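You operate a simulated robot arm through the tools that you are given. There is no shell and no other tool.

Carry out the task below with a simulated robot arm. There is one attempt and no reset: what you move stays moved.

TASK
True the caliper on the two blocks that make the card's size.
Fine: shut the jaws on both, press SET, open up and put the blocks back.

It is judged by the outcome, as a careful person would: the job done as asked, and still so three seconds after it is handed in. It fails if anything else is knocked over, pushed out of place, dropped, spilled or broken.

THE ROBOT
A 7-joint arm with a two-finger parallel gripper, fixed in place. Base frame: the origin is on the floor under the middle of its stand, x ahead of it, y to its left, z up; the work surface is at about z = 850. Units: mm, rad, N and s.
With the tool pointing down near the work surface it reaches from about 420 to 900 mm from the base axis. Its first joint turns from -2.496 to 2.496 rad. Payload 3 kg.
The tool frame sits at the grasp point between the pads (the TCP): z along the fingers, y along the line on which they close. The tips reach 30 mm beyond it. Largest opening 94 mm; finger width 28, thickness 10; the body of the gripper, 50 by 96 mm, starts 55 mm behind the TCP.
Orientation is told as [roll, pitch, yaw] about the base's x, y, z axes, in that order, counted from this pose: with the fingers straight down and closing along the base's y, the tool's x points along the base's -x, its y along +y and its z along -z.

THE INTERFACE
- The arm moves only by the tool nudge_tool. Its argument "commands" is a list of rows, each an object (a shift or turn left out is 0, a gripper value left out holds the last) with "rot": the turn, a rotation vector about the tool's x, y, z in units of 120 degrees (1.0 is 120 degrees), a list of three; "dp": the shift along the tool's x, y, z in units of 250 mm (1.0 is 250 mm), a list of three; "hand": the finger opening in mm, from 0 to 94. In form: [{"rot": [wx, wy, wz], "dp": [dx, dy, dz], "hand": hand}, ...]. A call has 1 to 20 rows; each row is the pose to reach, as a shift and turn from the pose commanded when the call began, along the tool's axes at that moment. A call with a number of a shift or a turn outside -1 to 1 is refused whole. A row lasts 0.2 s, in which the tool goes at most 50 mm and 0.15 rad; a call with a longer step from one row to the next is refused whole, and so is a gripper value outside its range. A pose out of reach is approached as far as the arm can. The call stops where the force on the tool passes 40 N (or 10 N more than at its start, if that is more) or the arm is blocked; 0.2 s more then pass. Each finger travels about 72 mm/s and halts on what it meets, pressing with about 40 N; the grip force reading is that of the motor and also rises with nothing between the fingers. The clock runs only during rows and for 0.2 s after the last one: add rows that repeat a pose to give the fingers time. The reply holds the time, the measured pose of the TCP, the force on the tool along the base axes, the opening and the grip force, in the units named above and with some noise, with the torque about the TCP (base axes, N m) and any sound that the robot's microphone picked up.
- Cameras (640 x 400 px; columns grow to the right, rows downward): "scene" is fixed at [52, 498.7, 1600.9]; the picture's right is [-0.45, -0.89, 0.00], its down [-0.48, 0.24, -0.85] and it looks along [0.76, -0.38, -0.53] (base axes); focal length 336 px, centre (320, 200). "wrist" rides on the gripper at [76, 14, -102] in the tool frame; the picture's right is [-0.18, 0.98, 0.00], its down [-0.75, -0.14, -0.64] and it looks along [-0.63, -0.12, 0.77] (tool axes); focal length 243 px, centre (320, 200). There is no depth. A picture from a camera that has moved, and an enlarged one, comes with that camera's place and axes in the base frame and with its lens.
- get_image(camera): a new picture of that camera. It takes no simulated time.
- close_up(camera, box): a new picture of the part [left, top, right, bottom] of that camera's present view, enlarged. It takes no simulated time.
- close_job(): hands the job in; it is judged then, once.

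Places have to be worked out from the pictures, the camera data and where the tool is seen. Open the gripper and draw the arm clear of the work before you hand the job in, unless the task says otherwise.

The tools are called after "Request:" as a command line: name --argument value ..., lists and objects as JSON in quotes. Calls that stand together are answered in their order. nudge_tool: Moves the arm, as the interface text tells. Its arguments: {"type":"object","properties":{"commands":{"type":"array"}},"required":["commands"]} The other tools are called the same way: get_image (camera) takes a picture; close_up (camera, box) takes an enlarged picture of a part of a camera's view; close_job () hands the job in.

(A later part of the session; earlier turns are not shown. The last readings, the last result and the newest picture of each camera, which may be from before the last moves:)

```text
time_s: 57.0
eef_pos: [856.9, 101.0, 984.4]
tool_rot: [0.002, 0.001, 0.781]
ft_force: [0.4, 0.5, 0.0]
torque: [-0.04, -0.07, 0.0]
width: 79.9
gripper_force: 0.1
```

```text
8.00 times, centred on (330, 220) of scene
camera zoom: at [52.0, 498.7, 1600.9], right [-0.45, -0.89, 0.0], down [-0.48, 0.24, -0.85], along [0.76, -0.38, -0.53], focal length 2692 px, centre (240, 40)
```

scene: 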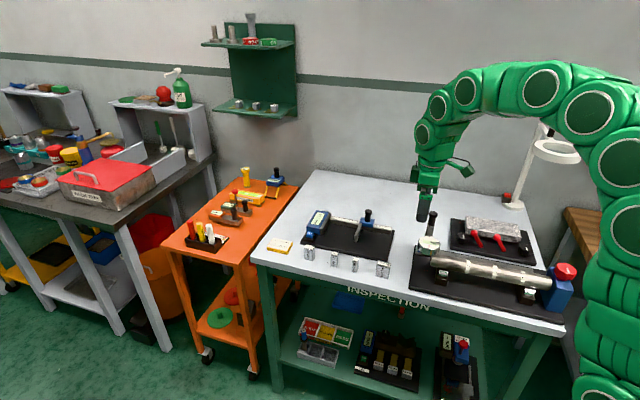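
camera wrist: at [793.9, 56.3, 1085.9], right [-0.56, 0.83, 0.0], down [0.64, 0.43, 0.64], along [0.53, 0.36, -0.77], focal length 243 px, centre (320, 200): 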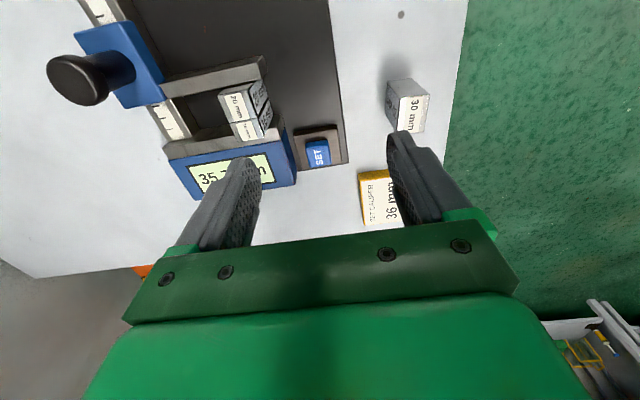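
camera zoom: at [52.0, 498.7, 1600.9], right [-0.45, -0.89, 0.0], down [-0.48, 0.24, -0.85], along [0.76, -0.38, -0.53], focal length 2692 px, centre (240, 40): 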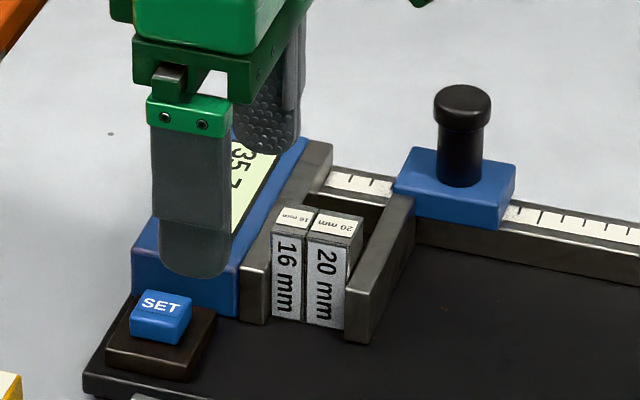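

Jaws are closed on both blocks and nothing has moved. The SET button's centre is about (887, 120, 885). Closing the fingers and moving over it at z ≈ 945.

Request:
nudge_tool --commands '[{"hand": 50}, {"hand": 20}, {"hand": 0}, {"dp": [-0.07, -0.014, 0.05], "hand": 0}, {"dp": [-0.135, -0.0276, 0.1], "hand": 0}, {"dp": [-0.135, -0.0276, 0.15], "hand": 0}, {"dp": [-0.135, -0.0276, 0.156], "hand": 0}, {"dp": [-0.135, -0.0276, 0.156], "hand": 0}]'

Request:
get_image --camera "wrist"

Request:
close_up --camera "scene" --box '[290, 195, 370, 245]'

Request:
close_up --camera "wrist" --box '[260, 80, 400, 240]'

```text
time_s: 58.8
eef_pos: [888.5, 120.2, 946.0]
tool_rot: [0.0, 0.001, 0.781]
ft_force: [0.1, -0.7, 0.2]
torque: [0.02, -0.02, 0.02]
width: 0.0
gripper_force: 33.0
```

```text
taken
camera wrist: at [825.1, 75.9, 1048.1], right [-0.56, 0.83, 0.0], down [0.63, 0.43, 0.64], along [0.53, 0.36, -0.77], focal length 243 px, centre (320, 200)
```

wrist: 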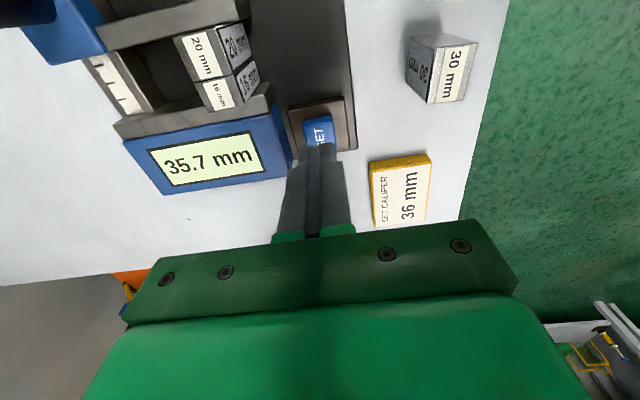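

```text
8.00 times, centred on (330, 220) of scene
camera zoom: at [52.0, 498.7, 1600.9], right [-0.45, -0.89, 0.0], down [-0.48, 0.24, -0.85], along [0.76, -0.38, -0.53], focal length 2692 px, centre (240, 40)
```

zoom: 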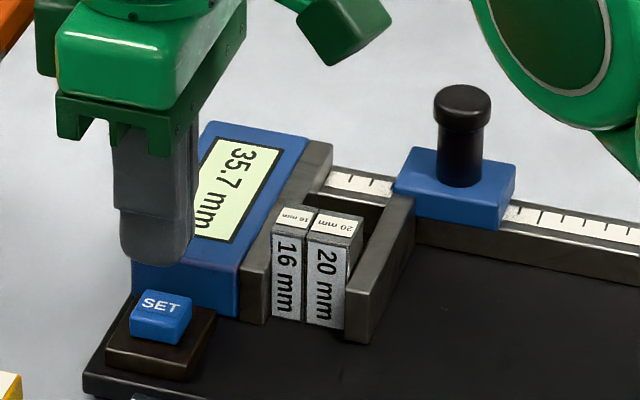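

```text
2.50 times, centred on (330, 160) of wrist
camera zoom: at [825.1, 75.9, 1048.1], right [-0.56, 0.83, 0.0], down [0.63, 0.43, 0.64], along [0.53, 0.36, -0.77], focal length 606 px, centre (295, 300)
```

zoom: 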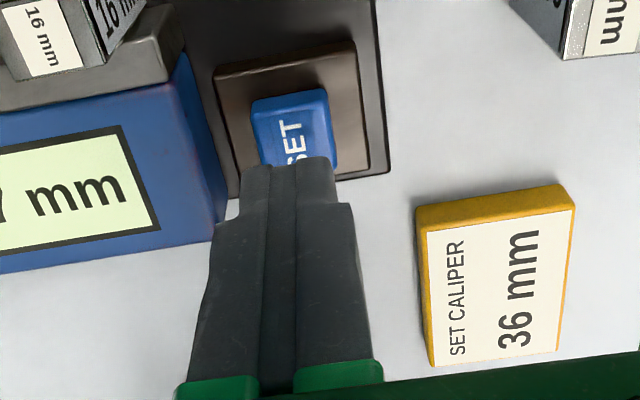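

Fingers closed, nearly over the button (about 3 mm too far along). Correcting and lowering to just above it.

Request:
nudge_tool --commands '[{"dp": [0.012, 0.004, 0.03]}, {"dp": [0.012, 0.004, 0.06]}, {"dp": [0.012, 0.004, 0.088]}, {"dp": [0.012, 0.004, 0.104]}, {"dp": [0.012, 0.004, 0.104]}]'

Request:
close_up --camera "scene" --box '[290, 195, 370, 245]'

Request:
close_up --camera "wrist" --box '[260, 80, 400, 240]'

```text
time_s: 60.0
eef_pos: [886.1, 119.3, 919.9]
tool_rot: [-0.001, 0.002, 0.781]
ft_force: [0.1, -0.2, -0.1]
torque: [0.05, 0.01, 0.01]
width: 0.0
gripper_force: 32.9
```

```text
8.00 times, centred on (330, 220) of scene
camera zoom: at [52.0, 498.7, 1600.9], right [-0.45, -0.89, 0.0], down [-0.48, 0.24, -0.85], along [0.76, -0.38, -0.53], focal length 2692 px, centre (240, 40)
```

zoom: 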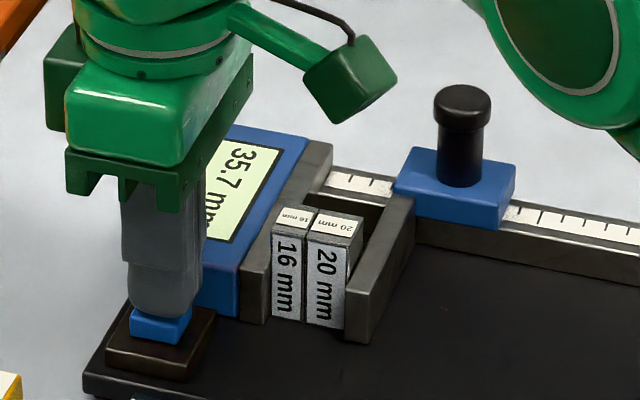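

```text
2.50 times, centred on (330, 160) of wrist
camera zoom: at [821.9, 74.3, 1022.7], right [-0.56, 0.83, 0.0], down [0.64, 0.43, 0.64], along [0.53, 0.36, -0.77], focal length 606 px, centre (295, 300)
```

zoom: 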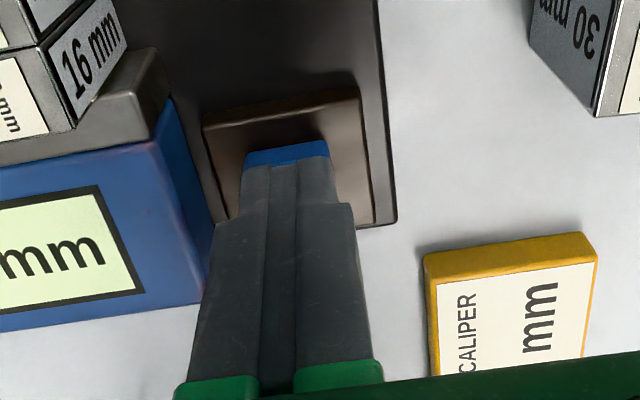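

The fingertips are right over the button. Pressing down in 1 mm steps, listening for a click.

Request:
nudge_tool --commands '[{"dp": [0, 0, 0.004]}, {"dp": [0, 0, 0.008]}, {"dp": [0, 0, 0.012]}, {"dp": [0, 0, 0.016]}, {"dp": [0, 0, 0.02]}, {"dp": [0, 0, 0.02]}]'

Request:
close_up --camera "scene" --box '[290, 195, 370, 245]'

```text
time_s: 61.4
eef_pos: [886.6, 118.3, 915.4]
tool_rot: [0.0, 0.003, 0.783]
ft_force: [0.8, 0.1, 0.3]
torque: [0.03, -0.02, -0.04]
width: 0.0
gripper_force: 33.2
```

```text
8.00 times, centred on (330, 220) of scene
camera zoom: at [52.0, 498.7, 1600.9], right [-0.45, -0.89, 0.0], down [-0.48, 0.24, -0.85], along [0.76, -0.38, -0.53], focal length 2692 px, centre (240, 40)
```

zoom: 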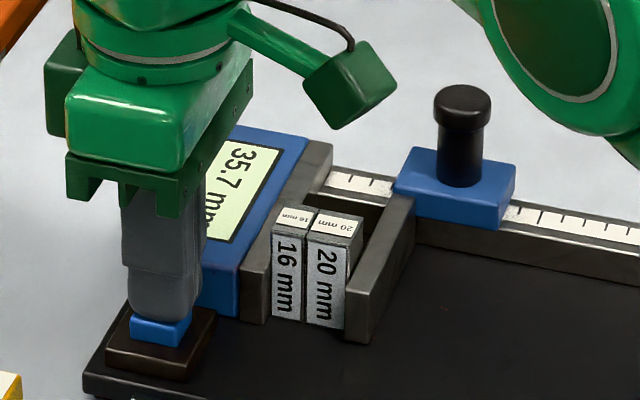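

No force yet; continue down in small steps.

Request:
nudge_tool --commands '[{"dp": [0, 0, 0.004]}, {"dp": [0, 0, 0.008]}, {"dp": [0, 0, 0.012]}, {"dp": [0, 0, 0.012]}]'

```text
time_s: 62.4
eef_pos: [887.5, 119.2, 912.8]
tool_rot: [0.001, 0.003, 0.781]
ft_force: [0.2, -0.6, 5.2]
torque: [-0.03, 0.01, 0.04]
width: 0.0
gripper_force: 32.7
heard: click
```

A click at 5 N: SET has been pressed. I'll rise straight off it and check the display.

Request:
nudge_tool --commands '[{"dp": [0, 0, -0.02]}, {"dp": [0, 0, -0.06]}, {"dp": [0, 0, -0.12]}, {"dp": [0.06, 0, -0.2]}, {"dp": [0.12, 0, -0.24]}, {"dp": [0.12, 0, -0.24]}, {"dp": [0.12, 0, -0.24]}]'

Request:
close_up --camera "scene" --box '[290, 195, 370, 245]'

Request:
get_image --camera "wrist"

```text
time_s: 64.0
eef_pos: [865.1, 97.6, 972.8]
tool_rot: [0.001, 0.001, 0.782]
ft_force: [-0.7, -0.7, 0.4]
torque: [0.0, 0.01, 0.0]
width: 0.0
gripper_force: 33.1
```

```text
8.00 times, centred on (330, 220) of scene
camera zoom: at [52.0, 498.7, 1600.9], right [-0.45, -0.89, 0.0], down [-0.48, 0.24, -0.85], along [0.76, -0.38, -0.53], focal length 2692 px, centre (240, 40)
```

zoom: 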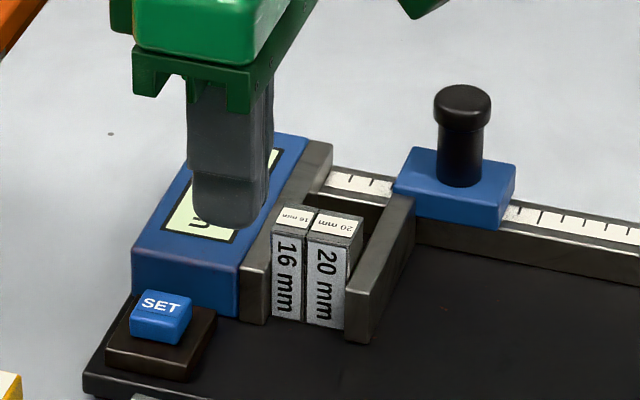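

```text
taken
camera wrist: at [801.5, 53.1, 1075.8], right [-0.56, 0.83, 0.0], down [0.64, 0.43, 0.64], along [0.53, 0.36, -0.77], focal length 243 px, centre (320, 200)
```

wrist: 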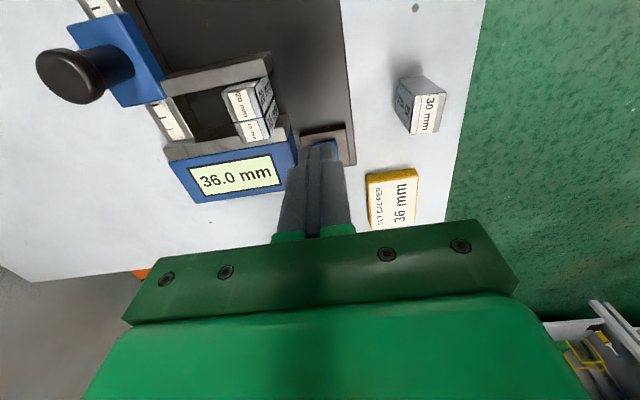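

The display now reads 36.0 mm, so the caliper is set. Next I go back over the knob with fingers open to slide the jaws apart.

Request:
nudge_tool --commands '[{"dp": [0.02, -0.04, -0.04], "hand": 0}, {"dp": [0.08, -0.12, -0.04], "hand": 10}, {"dp": [0.16, -0.24, -0.04], "hand": 30}, {"dp": [0.24, -0.36, -0.04], "hand": 50}, {"dp": [0.31, -0.46, -0.04], "hand": 54}, {"dp": [0.323, -0.483, -0.04], "hand": 54}, {"dp": [0.323, -0.483, -0.04], "hand": 54}]'

Request:
get_image --camera "wrist"

Request:
close_up --camera "wrist" --box '[220, 80, 420, 230]'

Request:
close_up --camera "scene" --box '[300, 205, 350, 240]'

```text
time_s: 65.5
eef_pos: [892.2, -44.2, 983.3]
tool_rot: [-0.001, 0.001, 0.782]
ft_force: [-0.9, 1.1, 0.9]
torque: [-0.01, 0.02, -0.01]
width: 54.0
gripper_force: 0.1
```

```text
taken
camera wrist: at [829.0, -89.4, 1086.4], right [-0.56, 0.83, 0.0], down [0.63, 0.43, 0.64], along [0.53, 0.36, -0.77], focal length 243 px, centre (320, 200)
```

wrist: 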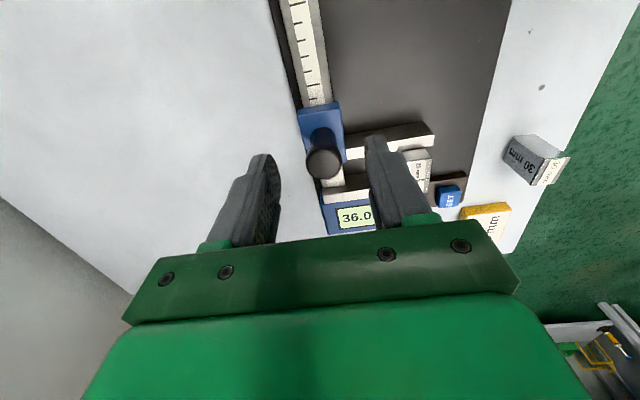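

```text
2.67 times, centred on (320, 155) of wrist
camera zoom: at [829.0, -89.4, 1086.4], right [-0.56, 0.83, 0.0], down [0.63, 0.43, 0.64], along [0.53, 0.36, -0.77], focal length 647 px, centre (320, 320)
```

zoom: 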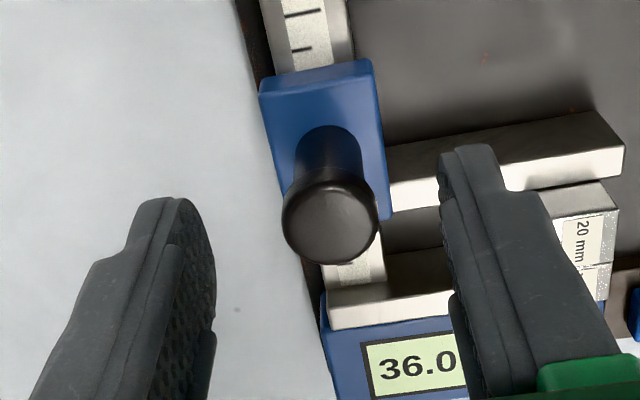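

```text
11.43 times, centred on (325, 222) of scene
camera zoom: at [52.0, 498.7, 1600.9], right [-0.45, -0.89, 0.0], down [-0.48, 0.24, -0.85], along [0.76, -0.38, -0.53], focal length 3846 px, centre (263, -57)
```

zoom: 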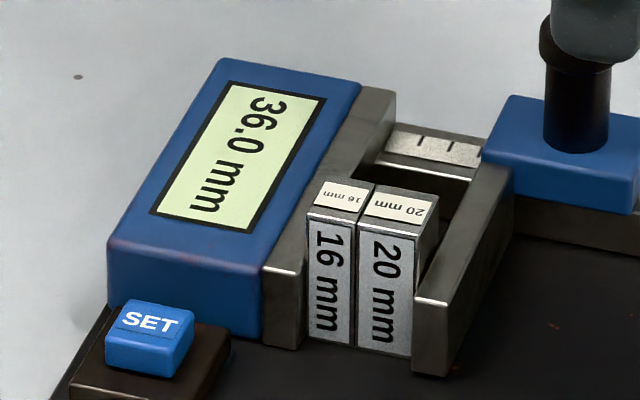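

Jaws still shut and reading 36.0. Knob centre is about 10 mm ahead of the tool. Descend with fingers astride, then slide forward to centre on it.

Request:
nudge_tool --commands '[{"dp": [-0.008, -0.006, 0.05], "hand": 54}, {"dp": [-0.008, -0.006, 0.1], "hand": 54}, {"dp": [-0.008, -0.006, 0.15], "hand": 54}, {"dp": [-0.02, -0.006, 0.162], "hand": 54}, {"dp": [-0.036, -0.006, 0.162], "hand": 54}, {"dp": [-0.044, -0.006, 0.162], "hand": 54}, {"dp": [-0.044, -0.006, 0.162], "hand": 54}]'

Request:
close_up --camera "wrist" --box '[220, 100, 420, 250]'

Request:
close_up --camera "scene" --box '[310, 190, 390, 240]'

```text
time_s: 67.2
eef_pos: [902.8, -38.0, 941.6]
tool_rot: [0.0, 0.002, 0.783]
ft_force: [-0.3, 0.6, -0.3]
torque: [-0.02, 0.02, 0.0]
width: 54.2
gripper_force: 0.1
```

```text
2.67 times, centred on (320, 175) of wrist
camera zoom: at [838.2, -83.4, 1044.3], right [-0.56, 0.83, 0.0], down [0.64, 0.43, 0.64], along [0.53, 0.36, -0.77], focal length 647 px, centre (320, 267)
```

zoom: 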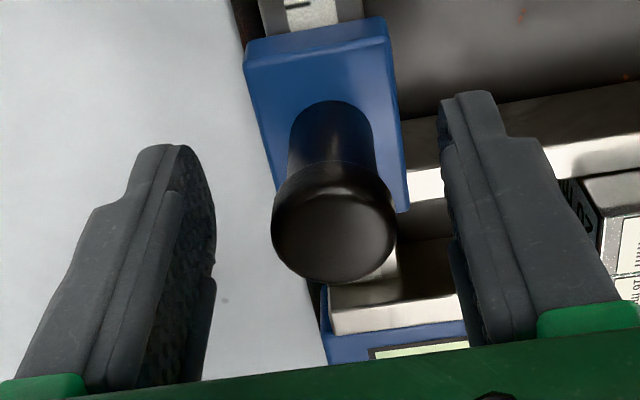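

```text
8.00 times, centred on (350, 215) of scene
camera zoom: at [52.0, 498.7, 1600.9], right [-0.45, -0.89, 0.0], down [-0.48, 0.24, -0.85], along [0.76, -0.38, -0.53], focal length 2692 px, centre (80, 80)
```

zoom: 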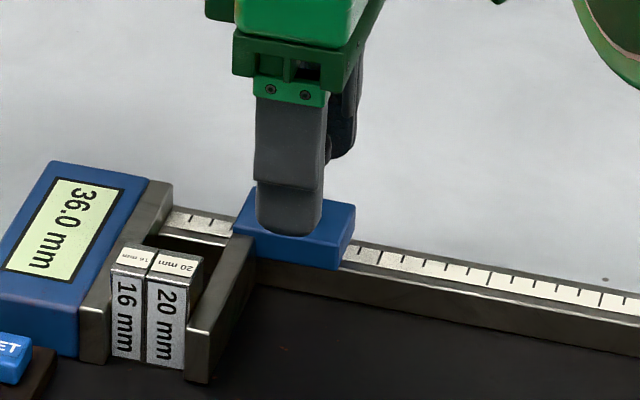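

The knob is midway between the fingers, with the tool 2 mm past its centre. Closing on it.

Request:
nudge_tool --commands '[{"hand": 44}, {"hand": 36}, {"hand": 30}, {"hand": 24}, {"hand": 18}, {"hand": 18}]'

Request:
close_up --camera "wrist" --box '[220, 100, 420, 250]'

```text
time_s: 68.5
eef_pos: [902.2, -38.0, 943.2]
tool_rot: [0.001, 0.003, 0.784]
ft_force: [-14.8, 13.7, -1.5]
torque: [-0.19, 0.22, 0.02]
width: 29.4
gripper_force: 9.3
```

```text
2.67 times, centred on (320, 175) of wrist
camera zoom: at [838.2, -82.4, 1044.2], right [-0.56, 0.83, 0.0], down [0.63, 0.43, 0.64], along [0.53, 0.36, -0.77], focal length 647 px, centre (320, 267)
```

zoom: 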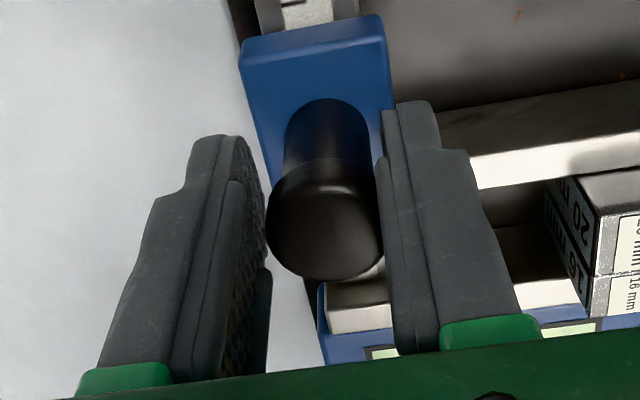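

The front finger touched first; shifting 1.7 mm toward the front and closing fully.

Request:
nudge_tool --commands '[{"dp": [0, 0.004, 0], "hand": 31}, {"dp": [0, 0.007, 0], "hand": 31}, {"dp": [0, 0.007, 0], "hand": 27}, {"dp": [0, 0.007, 0], "hand": 22}, {"dp": [0, 0.007, 0], "hand": 18}, {"dp": [0, 0.007, 0], "hand": 18}]'

```text
time_s: 70.0
eef_pos: [900.7, -37.1, 941.3]
tool_rot: [0.0, 0.001, 0.782]
ft_force: [-10.5, 11.0, 0.3]
torque: [-0.26, -0.21, 0.05]
width: 25.7
gripper_force: 40.2
```

Knob gripped. Pulling the carriage back along the rail.

Request:
nudge_tool --commands '[{"dp": [0.01, 0.003, 0]}, {"dp": [0.03, 0.003, 0]}, {"dp": [0.06, 0.003, 0]}, {"dp": [0.09, 0.003, 0]}, {"dp": [0.12, 0.003, 0]}, {"dp": [0.15, 0.003, 0]}, {"dp": [0.18, 0.003, 0]}, {"dp": [0.21, 0.003, 0]}, {"dp": [0.24, 0.003, 0]}, {"dp": [0.27, 0.003, 0]}, {"dp": [0.29, 0.003, 0]}, {"dp": [0.29, 0.003, 0]}, {"dp": [0.29, 0.003, 0]}]'

Request:
close_up --camera "scene" --box '[290, 190, 410, 265]'

Request:
get_image --camera "wrist"

```text
time_s: 72.8
eef_pos: [849.1, -87.3, 942.6]
tool_rot: [0.002, 0.004, 0.78]
ft_force: [4.3, -7.2, -0.4]
torque: [-0.88, -0.07, -0.1]
width: 25.5
gripper_force: 39.4
```

```text
5.33 times, centred on (350, 228) of scene
camera zoom: at [52.0, 498.7, 1600.9], right [-0.45, -0.89, 0.0], down [-0.48, 0.24, -0.85], along [0.76, -0.38, -0.53], focal length 1795 px, centre (160, 53)
```

zoom: 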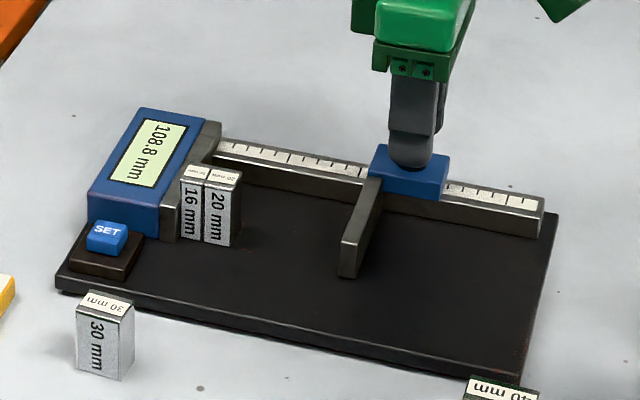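

```text
taken
camera wrist: at [785.6, -132.5, 1045.0], right [-0.56, 0.83, 0.0], down [0.64, 0.43, 0.64], along [0.53, 0.36, -0.77], focal length 243 px, centre (320, 200)
```

wrist: 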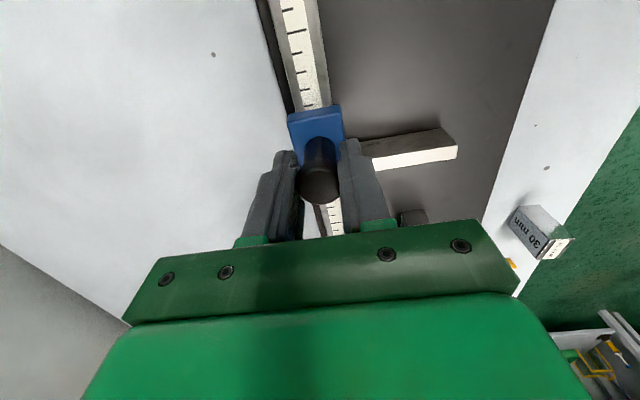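

The jaws are open (108.8 mm shown) and both blocks stayed put. Release the knob and lift clear.

Request:
nudge_tool --commands '[{"hand": 34}, {"hand": 46}, {"hand": 54}, {"dp": [0, 0, -0.08], "hand": 54}, {"dp": [0, 0, -0.2], "hand": 54}, {"dp": [0, 0, -0.24], "hand": 54}, {"dp": [0, 0, -0.24], "hand": 54}]'

Request:
close_up --camera "scene" --box '[290, 190, 410, 265]'

```text
time_s: 74.3
eef_pos: [849.0, -88.2, 1002.9]
tool_rot: [-0.001, 0.002, 0.783]
ft_force: [0.5, -0.2, -0.3]
torque: [0.0, -0.03, 0.0]
width: 54.2
gripper_force: 0.0
```

```text
5.33 times, centred on (350, 228) of scene
camera zoom: at [52.0, 498.7, 1600.9], right [-0.45, -0.89, 0.0], down [-0.48, 0.24, -0.85], along [0.76, -0.38, -0.53], focal length 1795 px, centre (160, 53)
```

zoom: 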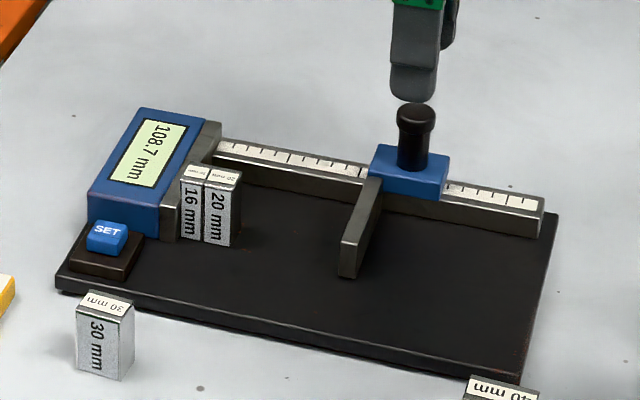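

Reading stays 108.7 with the carriage at rest. Now moving over the two blocks to look and pick up the 20 mm one first.

Request:
nudge_tool --commands '[{"dp": [-0.08, 0.06, 0], "hand": 54}, {"dp": [-0.17, 0.13, 0], "hand": 54}, {"dp": [-0.26, 0.2, 0], "hand": 54}, {"dp": [-0.34, 0.26, 0.05], "hand": 54}, {"dp": [-0.4, 0.295, 0.12], "hand": 54}, {"dp": [-0.4, 0.295, 0.12], "hand": 54}]'

Request:
get_image --camera "wrist"

Request:
close_up --camera "wrist" --box '[220, 80, 420, 230]'

```text
time_s: 75.8
eef_pos: [866.1, 35.0, 973.6]
tool_rot: [0.001, 0.001, 0.782]
ft_force: [0.3, 0.7, -0.8]
torque: [0.04, 0.0, 0.0]
width: 54.1
gripper_force: 0.1
```

```text
taken
camera wrist: at [803.3, -10.2, 1074.9], right [-0.56, 0.83, 0.0], down [0.63, 0.43, 0.64], along [0.53, 0.36, -0.77], focal length 243 px, centre (320, 200)
```

wrist: 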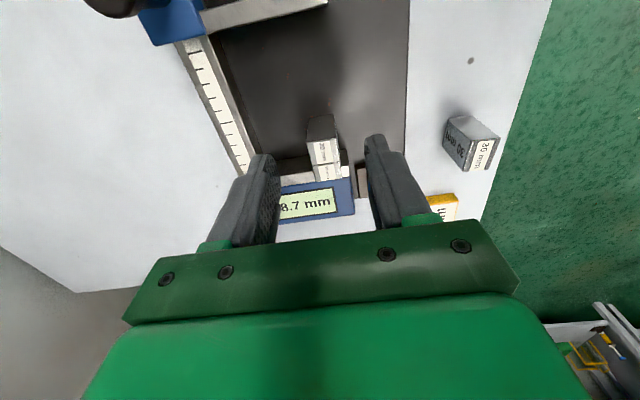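

```text
2.67 times, centred on (320, 155) of wrist
camera zoom: at [803.3, -10.2, 1074.9], right [-0.56, 0.83, 0.0], down [0.63, 0.43, 0.64], along [0.53, 0.36, -0.77], focal length 647 px, centre (320, 320)
```

zoom: 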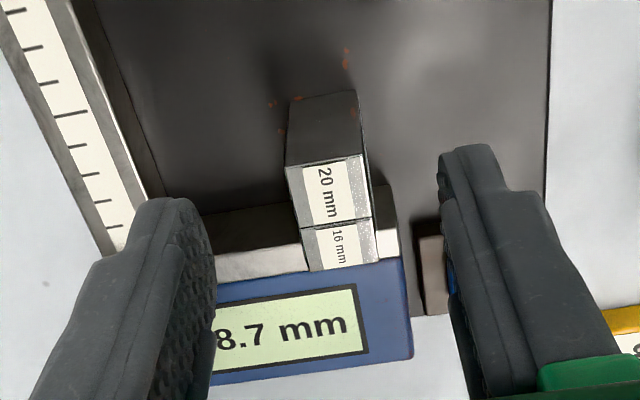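

Both blocks are flush and upright. The 20 mm block's centre is about 12.7 mm ahead of the tool; I'll move 6.5 mm forward (leaving the fingers clear of the 16 mm block) and come down partway.

Request:
nudge_tool --commands '[{"dp": [-0.013, 0, 0.05], "hand": 54}, {"dp": [-0.026, 0, 0.1], "hand": 54}, {"dp": [-0.026, 0, 0.14], "hand": 54}, {"dp": [-0.026, 0, 0.14], "hand": 54}]'

Request:
close_up --camera "wrist" --box '[220, 100, 420, 250]'

Request:
close_up --camera "scene" --box '[290, 190, 370, 250]'

```text
time_s: 76.8
eef_pos: [872.6, 38.0, 936.8]
tool_rot: [0.0, 0.0, 0.785]
ft_force: [-0.3, -0.2, -0.9]
torque: [0.01, -0.01, 0.05]
width: 53.9
gripper_force: 0.0
```

```text
2.67 times, centred on (320, 175) of wrist
camera zoom: at [809.4, -6.0, 1039.6], right [-0.56, 0.83, 0.0], down [0.64, 0.43, 0.64], along [0.53, 0.36, -0.77], focal length 647 px, centre (320, 267)
```

zoom: 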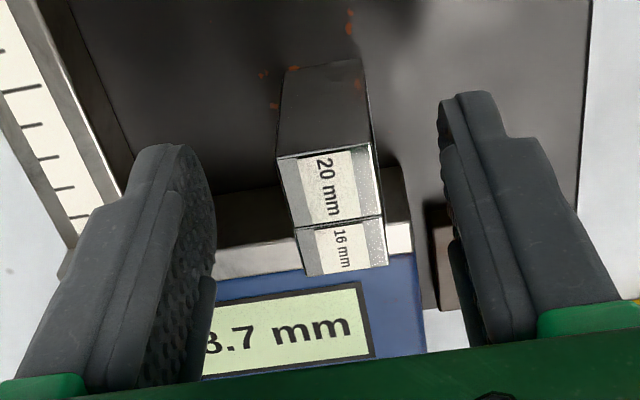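

```text
6.67 times, centred on (330, 220) of scene
camera zoom: at [52.0, 498.7, 1600.9], right [-0.45, -0.89, 0.0], down [-0.48, 0.24, -0.85], along [0.76, -0.38, -0.53], focal length 2244 px, centre (253, 67)
```

zoom: 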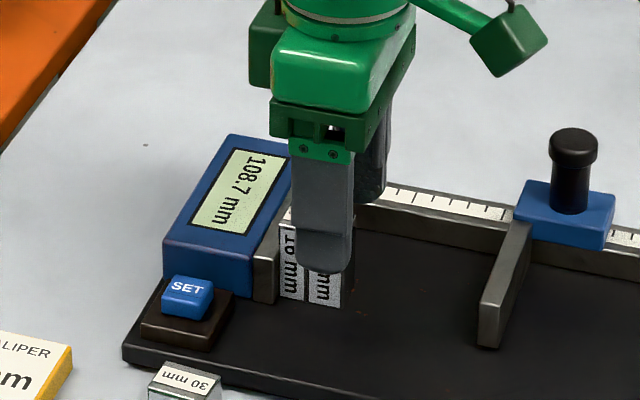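

Offset is about 6 mm, so the fingers clear the 16 mm block by 2 mm. Going down to z ≈ 906 and closing on the 20 mm block.

Request:
nudge_tool --commands '[{"dp": [0, 0.004, 0.04], "hand": 54}, {"dp": [0, 0.004, 0.08], "hand": 54}, {"dp": [0, 0.004, 0.11], "hand": 54}, {"dp": [0, 0.004, 0.124], "hand": 54}, {"dp": [0, 0.004, 0.124], "hand": 54}]'

Request:
close_up --camera "wrist" --box '[220, 110, 420, 260]'

```text
time_s: 78.0
eef_pos: [872.6, 39.1, 905.8]
tool_rot: [0.0, 0.001, 0.782]
ft_force: [-0.2, -0.1, 0.2]
torque: [0.02, 0.0, 0.01]
width: 53.7
gripper_force: 0.0
```

```text
2.67 times, centred on (320, 185) of wrist
camera zoom: at [809.8, -5.0, 1008.2], right [-0.56, 0.83, 0.0], down [0.64, 0.43, 0.64], along [0.53, 0.36, -0.77], focal length 647 px, centre (320, 240)
```

zoom: 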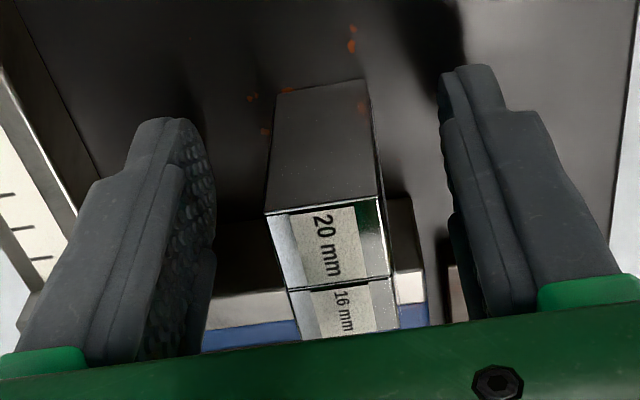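

Request:
nudge_tool --commands '[{"hand": 44}, {"hand": 34}, {"hand": 28}, {"hand": 22}, {"hand": 15}, {"hand": 15}, {"hand": 15}]'

Request:
close_up --camera "wrist" --box '[220, 110, 420, 260]'

```text
time_s: 79.5
eef_pos: [873.1, 39.8, 905.8]
tool_rot: [0.0, -0.001, 0.785]
ft_force: [0.1, 0.2, -0.2]
torque: [0.06, 0.0, 0.02]
width: 25.4
gripper_force: 39.8
```

```text
2.67 times, centred on (320, 185) of wrist
camera zoom: at [809.8, -5.0, 1008.3], right [-0.56, 0.83, 0.0], down [0.63, 0.43, 0.64], along [0.53, 0.36, -0.77], focal length 647 px, centre (320, 240)
```

zoom: 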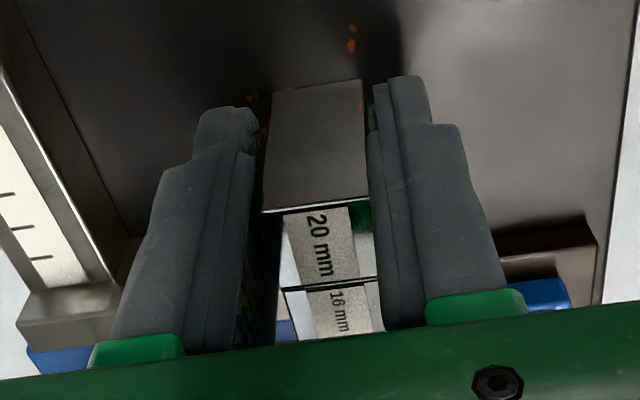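

The 20 mm block is held (25.4 mm, 40 N) and the 16 mm block is untouched. I'll draw it 4 mm away from its neighbour while starting the lift, then go up 60 mm.

Request:
nudge_tool --commands '[{"dp": [0.006, 0, -0.006]}, {"dp": [0.016, 0, -0.016]}, {"dp": [0.02, 0, -0.06]}, {"dp": [0.02, 0, -0.14]}, {"dp": [0.02, 0, -0.24]}, {"dp": [0.02, 0, -0.24]}]'

Request:
close_up --camera "scene" --box '[290, 190, 390, 255]'

Request:
close_up --camera "wrist" --box '[240, 120, 400, 250]'

```text
time_s: 81.0
eef_pos: [868.8, 35.1, 968.3]
tool_rot: [-0.001, 0.003, 0.782]
ft_force: [-0.6, 0.1, -1.5]
torque: [-0.01, -0.03, -0.01]
width: 25.6
gripper_force: 39.6
```

```text
6.15 times, centred on (340, 222) of scene
camera zoom: at [52.0, 498.7, 1600.9], right [-0.45, -0.89, 0.0], down [-0.48, 0.24, -0.85], along [0.76, -0.38, -0.53], focal length 2071 px, centre (197, 62)
```

zoom: 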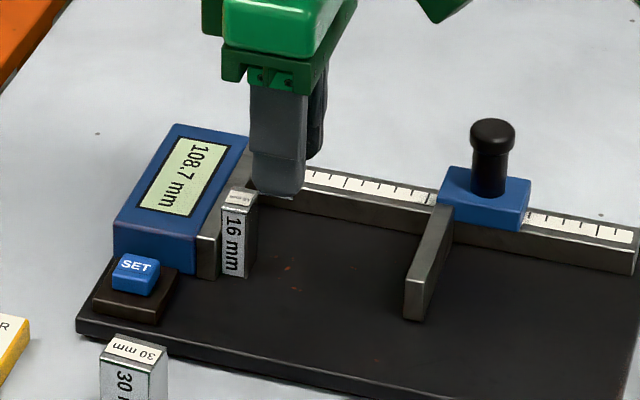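

```text
3.08 times, centred on (320, 185) of wrist
camera zoom: at [804.9, -9.1, 1069.6], right [-0.56, 0.83, 0.0], down [0.63, 0.43, 0.64], along [0.53, 0.36, -0.77], focal length 746 px, centre (320, 246)
```

zoom: 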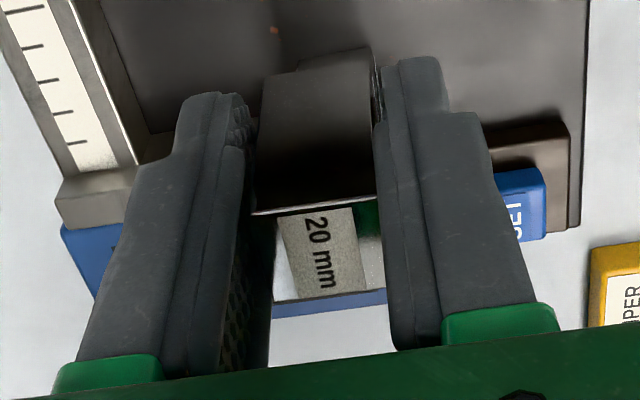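

The 16 mm block stayed put. Carrying the 20 mm block back over its original spot (centre about (749, 100), yaw 0.862).

Request:
nudge_tool --commands '[{"dp": [0.03, 0.1, 0]}, {"dp": [0.07, 0.2, 0]}, {"dp": [0.11, 0.31, 0]}, {"rot": [0, 0, -0.0188], "dp": [0.15, 0.42, 0]}, {"rot": [0, 0, -0.0377], "dp": [0.178, 0.52, 0]}, {"rot": [0, 0, -0.0377], "dp": [0.178, 0.52, 0]}]'

Request:
get_image --camera "wrist"

Request:
close_up --camera "scene" --box '[290, 200, 410, 285]'

```text
time_s: 82.3
eef_pos: [744.1, 97.1, 967.5]
tool_rot: [0.001, 0.001, 0.863]
ft_force: [0.3, 0.3, -1.9]
torque: [0.05, 0.01, -0.01]
width: 25.9
gripper_force: 40.0
```

```text
taken
camera wrist: at [683.5, 48.0, 1069.9], right [-0.63, 0.78, 0.0], down [0.6, 0.48, 0.64], along [0.5, 0.4, -0.77], focal length 243 px, centre (320, 200)
```

wrist: 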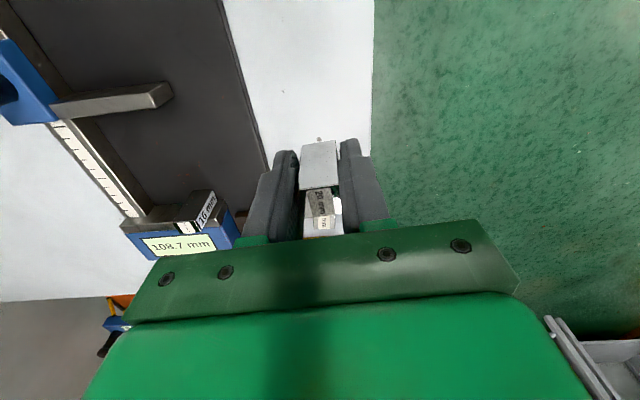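

```text
4.71 times, centred on (350, 242) of scene
camera zoom: at [52.0, 498.7, 1600.9], right [-0.45, -0.89, 0.0], down [-0.48, 0.24, -0.85], along [0.76, -0.38, -0.53], focal length 1584 px, centre (179, 0)
```

zoom: 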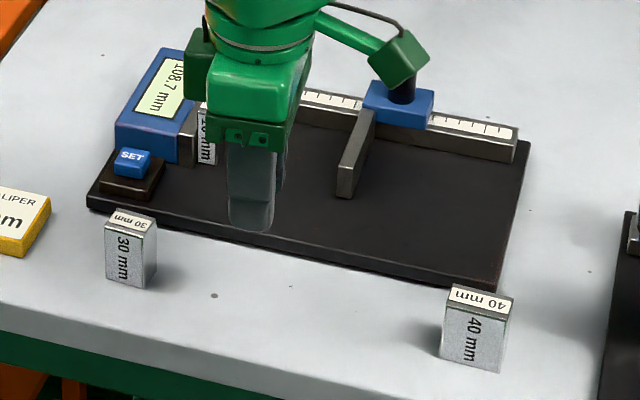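

Positioned over the original spot with yaw matched. Small trim (about 2 mm), then lower to just above the bench.

Request:
nudge_tool --commands '[{"dp": [0.0026, -0.0075, 0.08]}, {"dp": [0.0026, -0.0075, 0.16]}, {"dp": [0.0026, -0.0075, 0.23]}, {"dp": [0.0026, -0.0075, 0.27]}, {"dp": [0.0026, -0.0075, 0.288]}, {"dp": [0.0026, -0.0075, 0.288]}]'

Request:
close_up --camera "scene" --box '[310, 210, 390, 280]'

```text
time_s: 83.8
eef_pos: [745.0, 95.6, 894.3]
tool_rot: [0.001, 0.0, 0.863]
ft_force: [-0.1, -1.2, -1.7]
torque: [-0.01, 0.01, -0.01]
width: 25.5
gripper_force: 39.6
```

```text
5.71 times, centred on (350, 245) of scene
camera zoom: at [52.0, 498.7, 1600.9], right [-0.45, -0.89, 0.0], down [-0.48, 0.24, -0.85], along [0.76, -0.38, -0.53], focal length 1923 px, centre (149, -57)
```

zoom: 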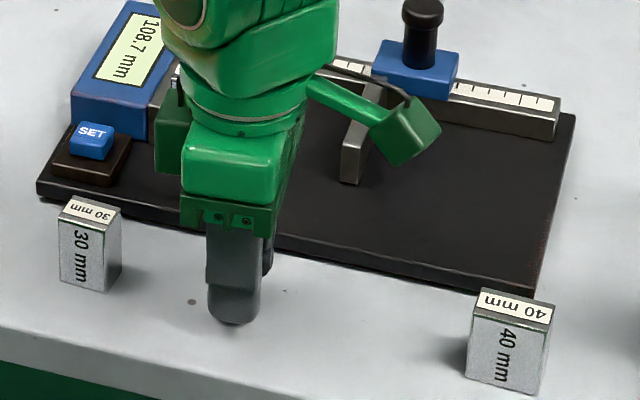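

Now the last few millimetres in small steps until it touches the bench.

Request:
nudge_tool --commands '[{"dp": [0, 0, 0.006]}, {"dp": [0, 0, 0.01]}, {"dp": [0, 0, 0.01]}]'

```text
time_s: 84.5
eef_pos: [745.8, 94.5, 892.2]
tool_rot: [0.0, 0.002, 0.861]
ft_force: [-0.8, 0.4, -1.4]
torque: [0.0, 0.01, 0.0]
width: 25.7
gripper_force: 40.1
```

Request:
nudge_tool --commands '[{"dp": [0, 0, 0.003]}, {"dp": [0, 0, 0.005]}, {"dp": [0, 0, 0.005]}]'

```text
time_s: 85.3
eef_pos: [747.2, 97.2, 890.9]
tool_rot: [0.0, 0.001, 0.863]
ft_force: [0.1, 0.5, -2.0]
torque: [-0.01, 0.0, -0.03]
width: 26.1
gripper_force: 40.5
```

Request:
nudge_tool --commands '[{"dp": [0, 0, 0.003]}, {"dp": [0, 0, 0.003]}]'

```text
time_s: 86.0
eef_pos: [745.5, 95.1, 889.9]
tool_rot: [0.0, 0.002, 0.864]
ft_force: [-0.9, 0.6, 1.6]
torque: [0.0, 0.01, -0.02]
width: 25.3
gripper_force: 39.7
```

Weight has come off the tool (−2.0 → +1.6 N), so the block is resting on the bench. Opening gently.

Request:
nudge_tool --commands '[{"hand": 29}, {"hand": 36}, {"hand": 44}, {"hand": 50}, {"hand": 50}]'

Request:
close_up --camera "wrist" --box '[220, 110, 420, 260]'

```text
time_s: 87.2
eef_pos: [744.9, 95.2, 890.0]
tool_rot: [0.0, 0.0, 0.862]
ft_force: [-1.2, -1.0, 0.0]
torque: [0.02, 0.0, 0.01]
width: 50.0
gripper_force: 0.0
```

```text
2.67 times, centred on (320, 185) of wrist
camera zoom: at [685.2, 46.3, 992.0], right [-0.63, 0.78, 0.0], down [0.6, 0.48, 0.64], along [0.5, 0.4, -0.77], focal length 647 px, centre (320, 240)
```

zoom: 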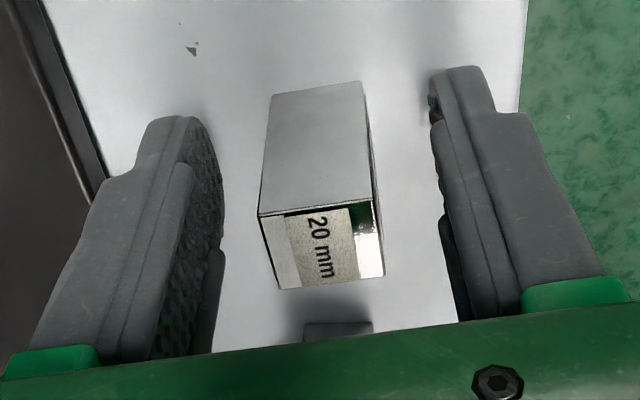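

The 20 mm block stands back in its place. Lifting straight up and returning for the 16 mm block.

Request:
nudge_tool --commands '[{"dp": [0, 0, -0.1], "hand": 50}, {"dp": [0, 0, -0.2], "hand": 50}, {"dp": [0, 0, -0.32], "hand": 54}, {"rot": [0, 0, 0.0184], "dp": [-0.04, -0.107, -0.32], "hand": 54}, {"rot": [0, 0, 0.0368], "dp": [-0.08, -0.214, -0.32], "hand": 54}, {"rot": [0, 0, 0.0368], "dp": [-0.12, -0.32, -0.32], "hand": 54}, {"rot": [0, 0, 0.0368], "dp": [-0.16, -0.427, -0.32], "hand": 54}, {"rot": [0, 0, 0.0368], "dp": [-0.202, -0.534, -0.32], "hand": 54}, {"rot": [0, 0, 0.0368], "dp": [-0.202, -0.534, -0.32], "hand": 54}]'

Request:
get_image --camera "wrist"

Request:
close_up --camera "wrist" --box '[220, 80, 420, 230]'

Request:
get_image --camera "scene"

```text
time_s: 89.2
eef_pos: [878.9, 44.5, 970.2]
tool_rot: [-0.001, 0.001, 0.783]
ft_force: [0.3, 0.9, -1.0]
torque: [0.01, -0.01, 0.04]
width: 53.9
gripper_force: 0.0
```

```text
taken
camera wrist: at [816.1, 0.1, 1072.6], right [-0.56, 0.83, 0.0], down [0.63, 0.43, 0.64], along [0.53, 0.36, -0.77], focal length 243 px, centre (320, 200)
```

wrist: 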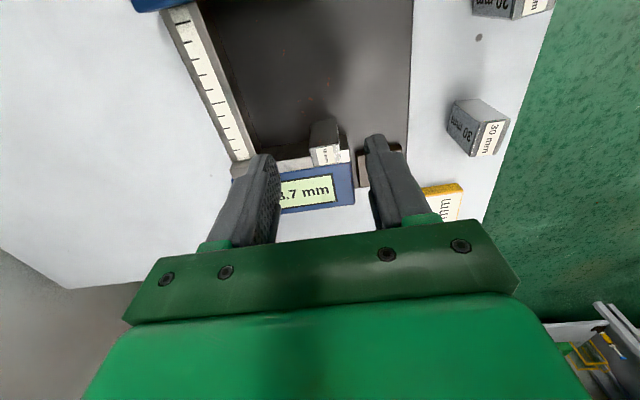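

```text
2.67 times, centred on (320, 155) of wrist
camera zoom: at [816.1, 0.1, 1072.6], right [-0.56, 0.83, 0.0], down [0.63, 0.43, 0.64], along [0.53, 0.36, -0.77], focal length 647 px, centre (320, 320)
```

zoom: 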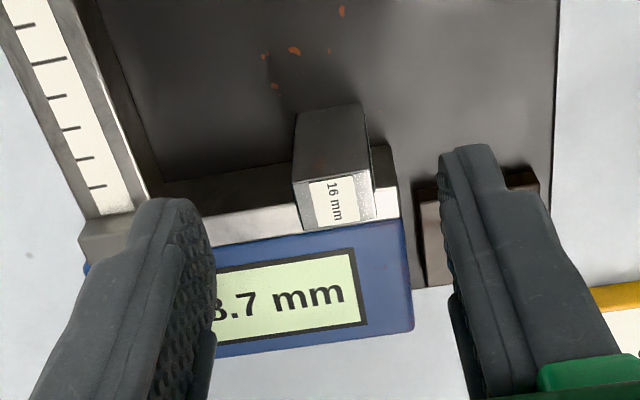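

```text
taken
```

scene: 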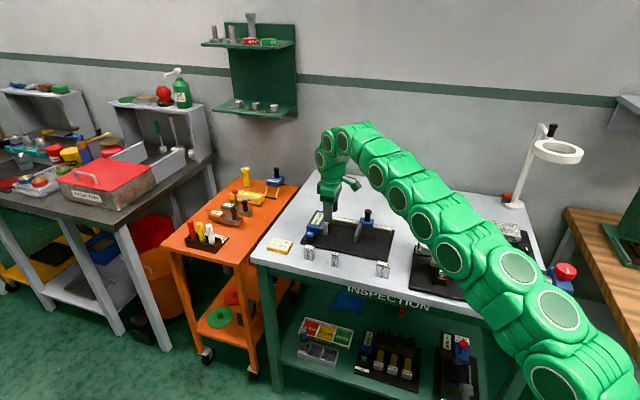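

The 16 mm block is 13.8 mm ahead of the tool; moving 6.3 mm forward leaves the fingers short of the fixed jaw. Descending partway to check.

Request:
nudge_tool --commands '[{"dp": [-0.012, 0.003, 0.05], "hand": 54}, {"dp": [-0.025, 0.006, 0.1], "hand": 54}, {"dp": [-0.025, 0.006, 0.136], "hand": 54}, {"dp": [-0.025, 0.006, 0.136], "hand": 54}]'

Request:
close_up --camera "wrist" --box '[220, 100, 420, 250]'

Request:
close_up --camera "scene" --box '[290, 190, 390, 275]'

```text
time_s: 90.2
eef_pos: [883.6, 51.2, 936.1]
tool_rot: [0.0, 0.002, 0.783]
ft_force: [-0.2, -0.5, 0.2]
torque: [-0.02, 0.01, -0.01]
width: 53.8
gripper_force: 0.1
```

```text
2.67 times, centred on (320, 175) of wrist
camera zoom: at [820.3, 6.4, 1038.1], right [-0.56, 0.83, 0.0], down [0.63, 0.43, 0.64], along [0.53, 0.36, -0.77], focal length 647 px, centre (320, 267)
```

zoom: 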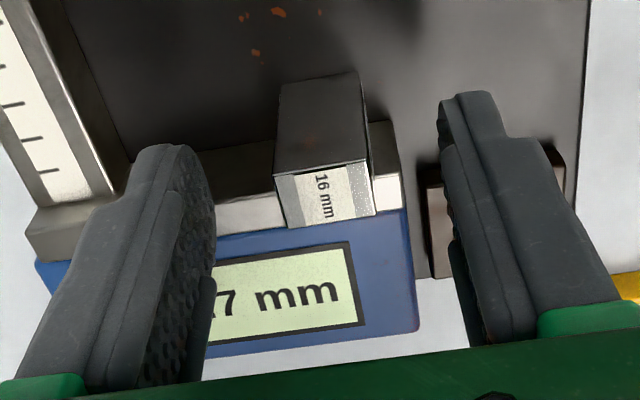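

```text
4.71 times, centred on (340, 232) of scene
camera zoom: at [52.0, 498.7, 1600.9], right [-0.45, -0.89, 0.0], down [-0.48, 0.24, -0.85], along [0.76, -0.38, -0.53], focal length 1584 px, centre (226, 47)
```

zoom: 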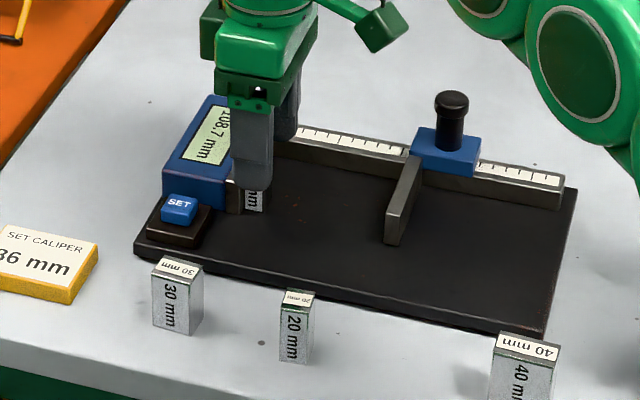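

Offset 6.8 mm; I'll ease back 1 mm for jaw clearance, then descend to z ≈ 906.

Request:
nudge_tool --commands '[{"dp": [0.004, 0, 0.04], "hand": 54}, {"dp": [0.004, 0, 0.08], "hand": 54}, {"dp": [0.004, 0, 0.11], "hand": 54}, {"dp": [0.004, 0, 0.12], "hand": 54}, {"dp": [0.004, 0, 0.12], "hand": 54}]'

Request:
close_up --camera "wrist" --box '[220, 110, 420, 260]'

```text
time_s: 91.3
eef_pos: [883.0, 51.2, 905.1]
tool_rot: [0.001, 0.001, 0.785]
ft_force: [-0.8, -1.1, 1.1]
torque: [-0.07, -0.02, -0.07]
width: 54.2
gripper_force: 0.4
```

```text
2.67 times, centred on (320, 185) of wrist
camera zoom: at [819.6, 6.8, 1007.2], right [-0.56, 0.83, 0.0], down [0.63, 0.43, 0.64], along [0.53, 0.36, -0.77], focal length 647 px, centre (320, 240)
```

zoom: 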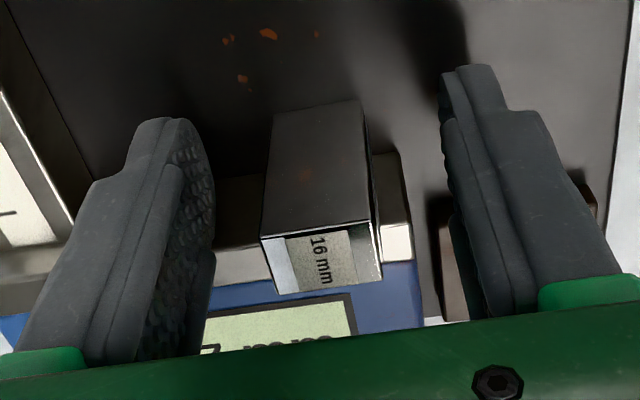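

Request:
nudge_tool --commands '[{"hand": 44}, {"hand": 34}, {"hand": 28}, {"hand": 22}, {"hand": 15}, {"hand": 15}, {"hand": 15}]'

Request:
close_up --camera "wrist" --box '[220, 110, 420, 260]'

```text
time_s: 93.0
eef_pos: [883.9, 51.1, 904.2]
tool_rot: [0.0, 0.002, 0.784]
ft_force: [-0.5, -0.8, 0.1]
torque: [-0.02, 0.03, 0.01]
width: 25.3
gripper_force: 39.8
```

```text
2.67 times, centred on (320, 185) of wrist
camera zoom: at [819.5, 6.8, 1007.3], right [-0.56, 0.83, 0.0], down [0.63, 0.43, 0.64], along [0.53, 0.36, -0.77], focal length 647 px, centre (320, 240)
```

zoom: 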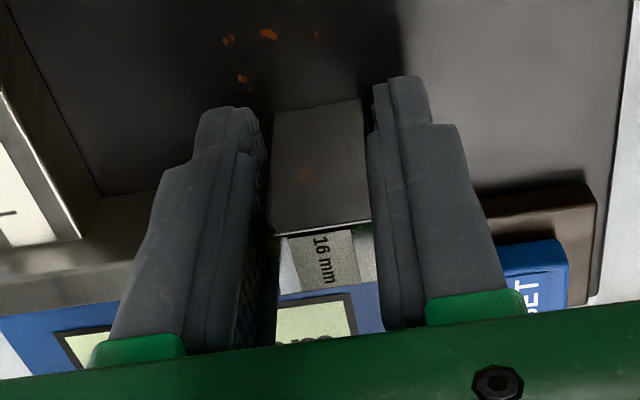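

Held at 40 N. Draw it back from the jaw as I lift, then up 60 mm.

Request:
nudge_tool --commands '[{"dp": [0.006, 0, -0.006]}, {"dp": [0.016, 0, -0.016]}, {"dp": [0.02, 0, -0.06]}, {"dp": [0.02, 0, -0.14]}, {"dp": [0.02, 0, -0.24]}, {"dp": [0.02, 0, -0.24]}]'

Request:
close_up --camera "scene" --box '[290, 190, 410, 275]'

Request:
close_up --camera "wrist" --box '[240, 120, 400, 250]'

```text
time_s: 94.3
eef_pos: [880.5, 46.5, 965.6]
tool_rot: [-0.001, 0.003, 0.785]
ft_force: [0.0, 0.5, -1.1]
torque: [0.01, -0.01, 0.04]
width: 25.5
gripper_force: 39.7
```

```text
4.71 times, centred on (350, 232) of scene
camera zoom: at [52.0, 498.7, 1600.9], right [-0.45, -0.89, 0.0], down [-0.48, 0.24, -0.85], along [0.76, -0.38, -0.53], focal length 1584 px, centre (179, 47)
```

zoom: 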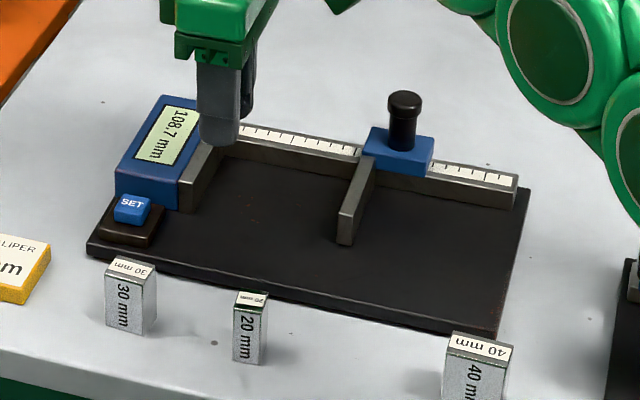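

```text
3.08 times, centred on (320, 185) of wrist
camera zoom: at [816.3, 2.7, 1069.0], right [-0.56, 0.83, 0.0], down [0.63, 0.43, 0.64], along [0.53, 0.36, -0.77], focal length 746 px, centre (320, 246)
```

zoom: 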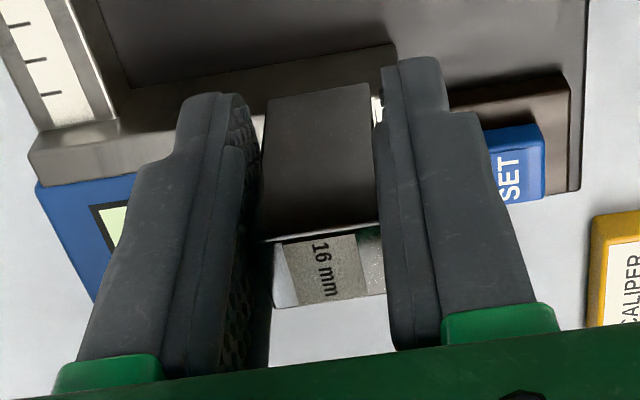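

The 20 mm block is back in line and nothing else has moved. Carrying the 16 mm block to its original pose (tool at (691, 49), yaw 0.705).

Request:
nudge_tool --commands '[{"dp": [0.1, 0.1, 0]}, {"dp": [0.2, 0.205, 0]}, {"dp": [0.3, 0.31, 0]}, {"rot": [0, 0, 0.0191], "dp": [0.41, 0.42, 0]}, {"rot": [0, 0, 0.0382], "dp": [0.527, 0.542, 0]}, {"rot": [0, 0, 0.0382], "dp": [0.527, 0.542, 0]}, {"rot": [0, 0, 0.0382], "dp": [0.527, 0.542, 0]}]'

Request:
get_image --camera "wrist"

```text
time_s: 96.0
eef_pos: [692.0, 51.3, 967.8]
tool_rot: [0.001, 0.003, 0.706]
ft_force: [-0.5, -0.1, -1.6]
torque: [-0.02, 0.0, 0.01]
width: 25.6
gripper_force: 39.5
```

```text
taken
camera wrist: at [624.3, 11.1, 1070.7], right [-0.5, 0.87, 0.0], down [0.67, 0.38, 0.64], along [0.56, 0.32, -0.77], focal length 243 px, centre (320, 200)
```

wrist: 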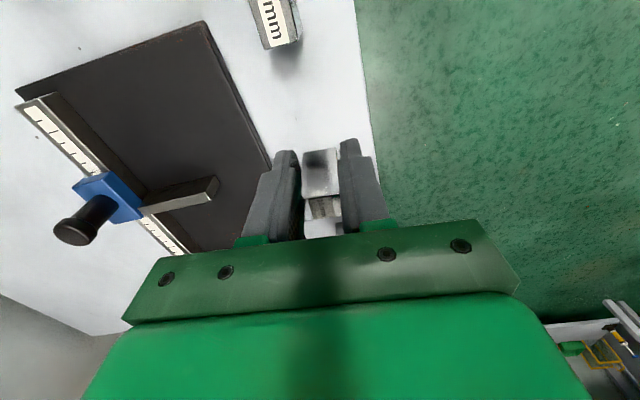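

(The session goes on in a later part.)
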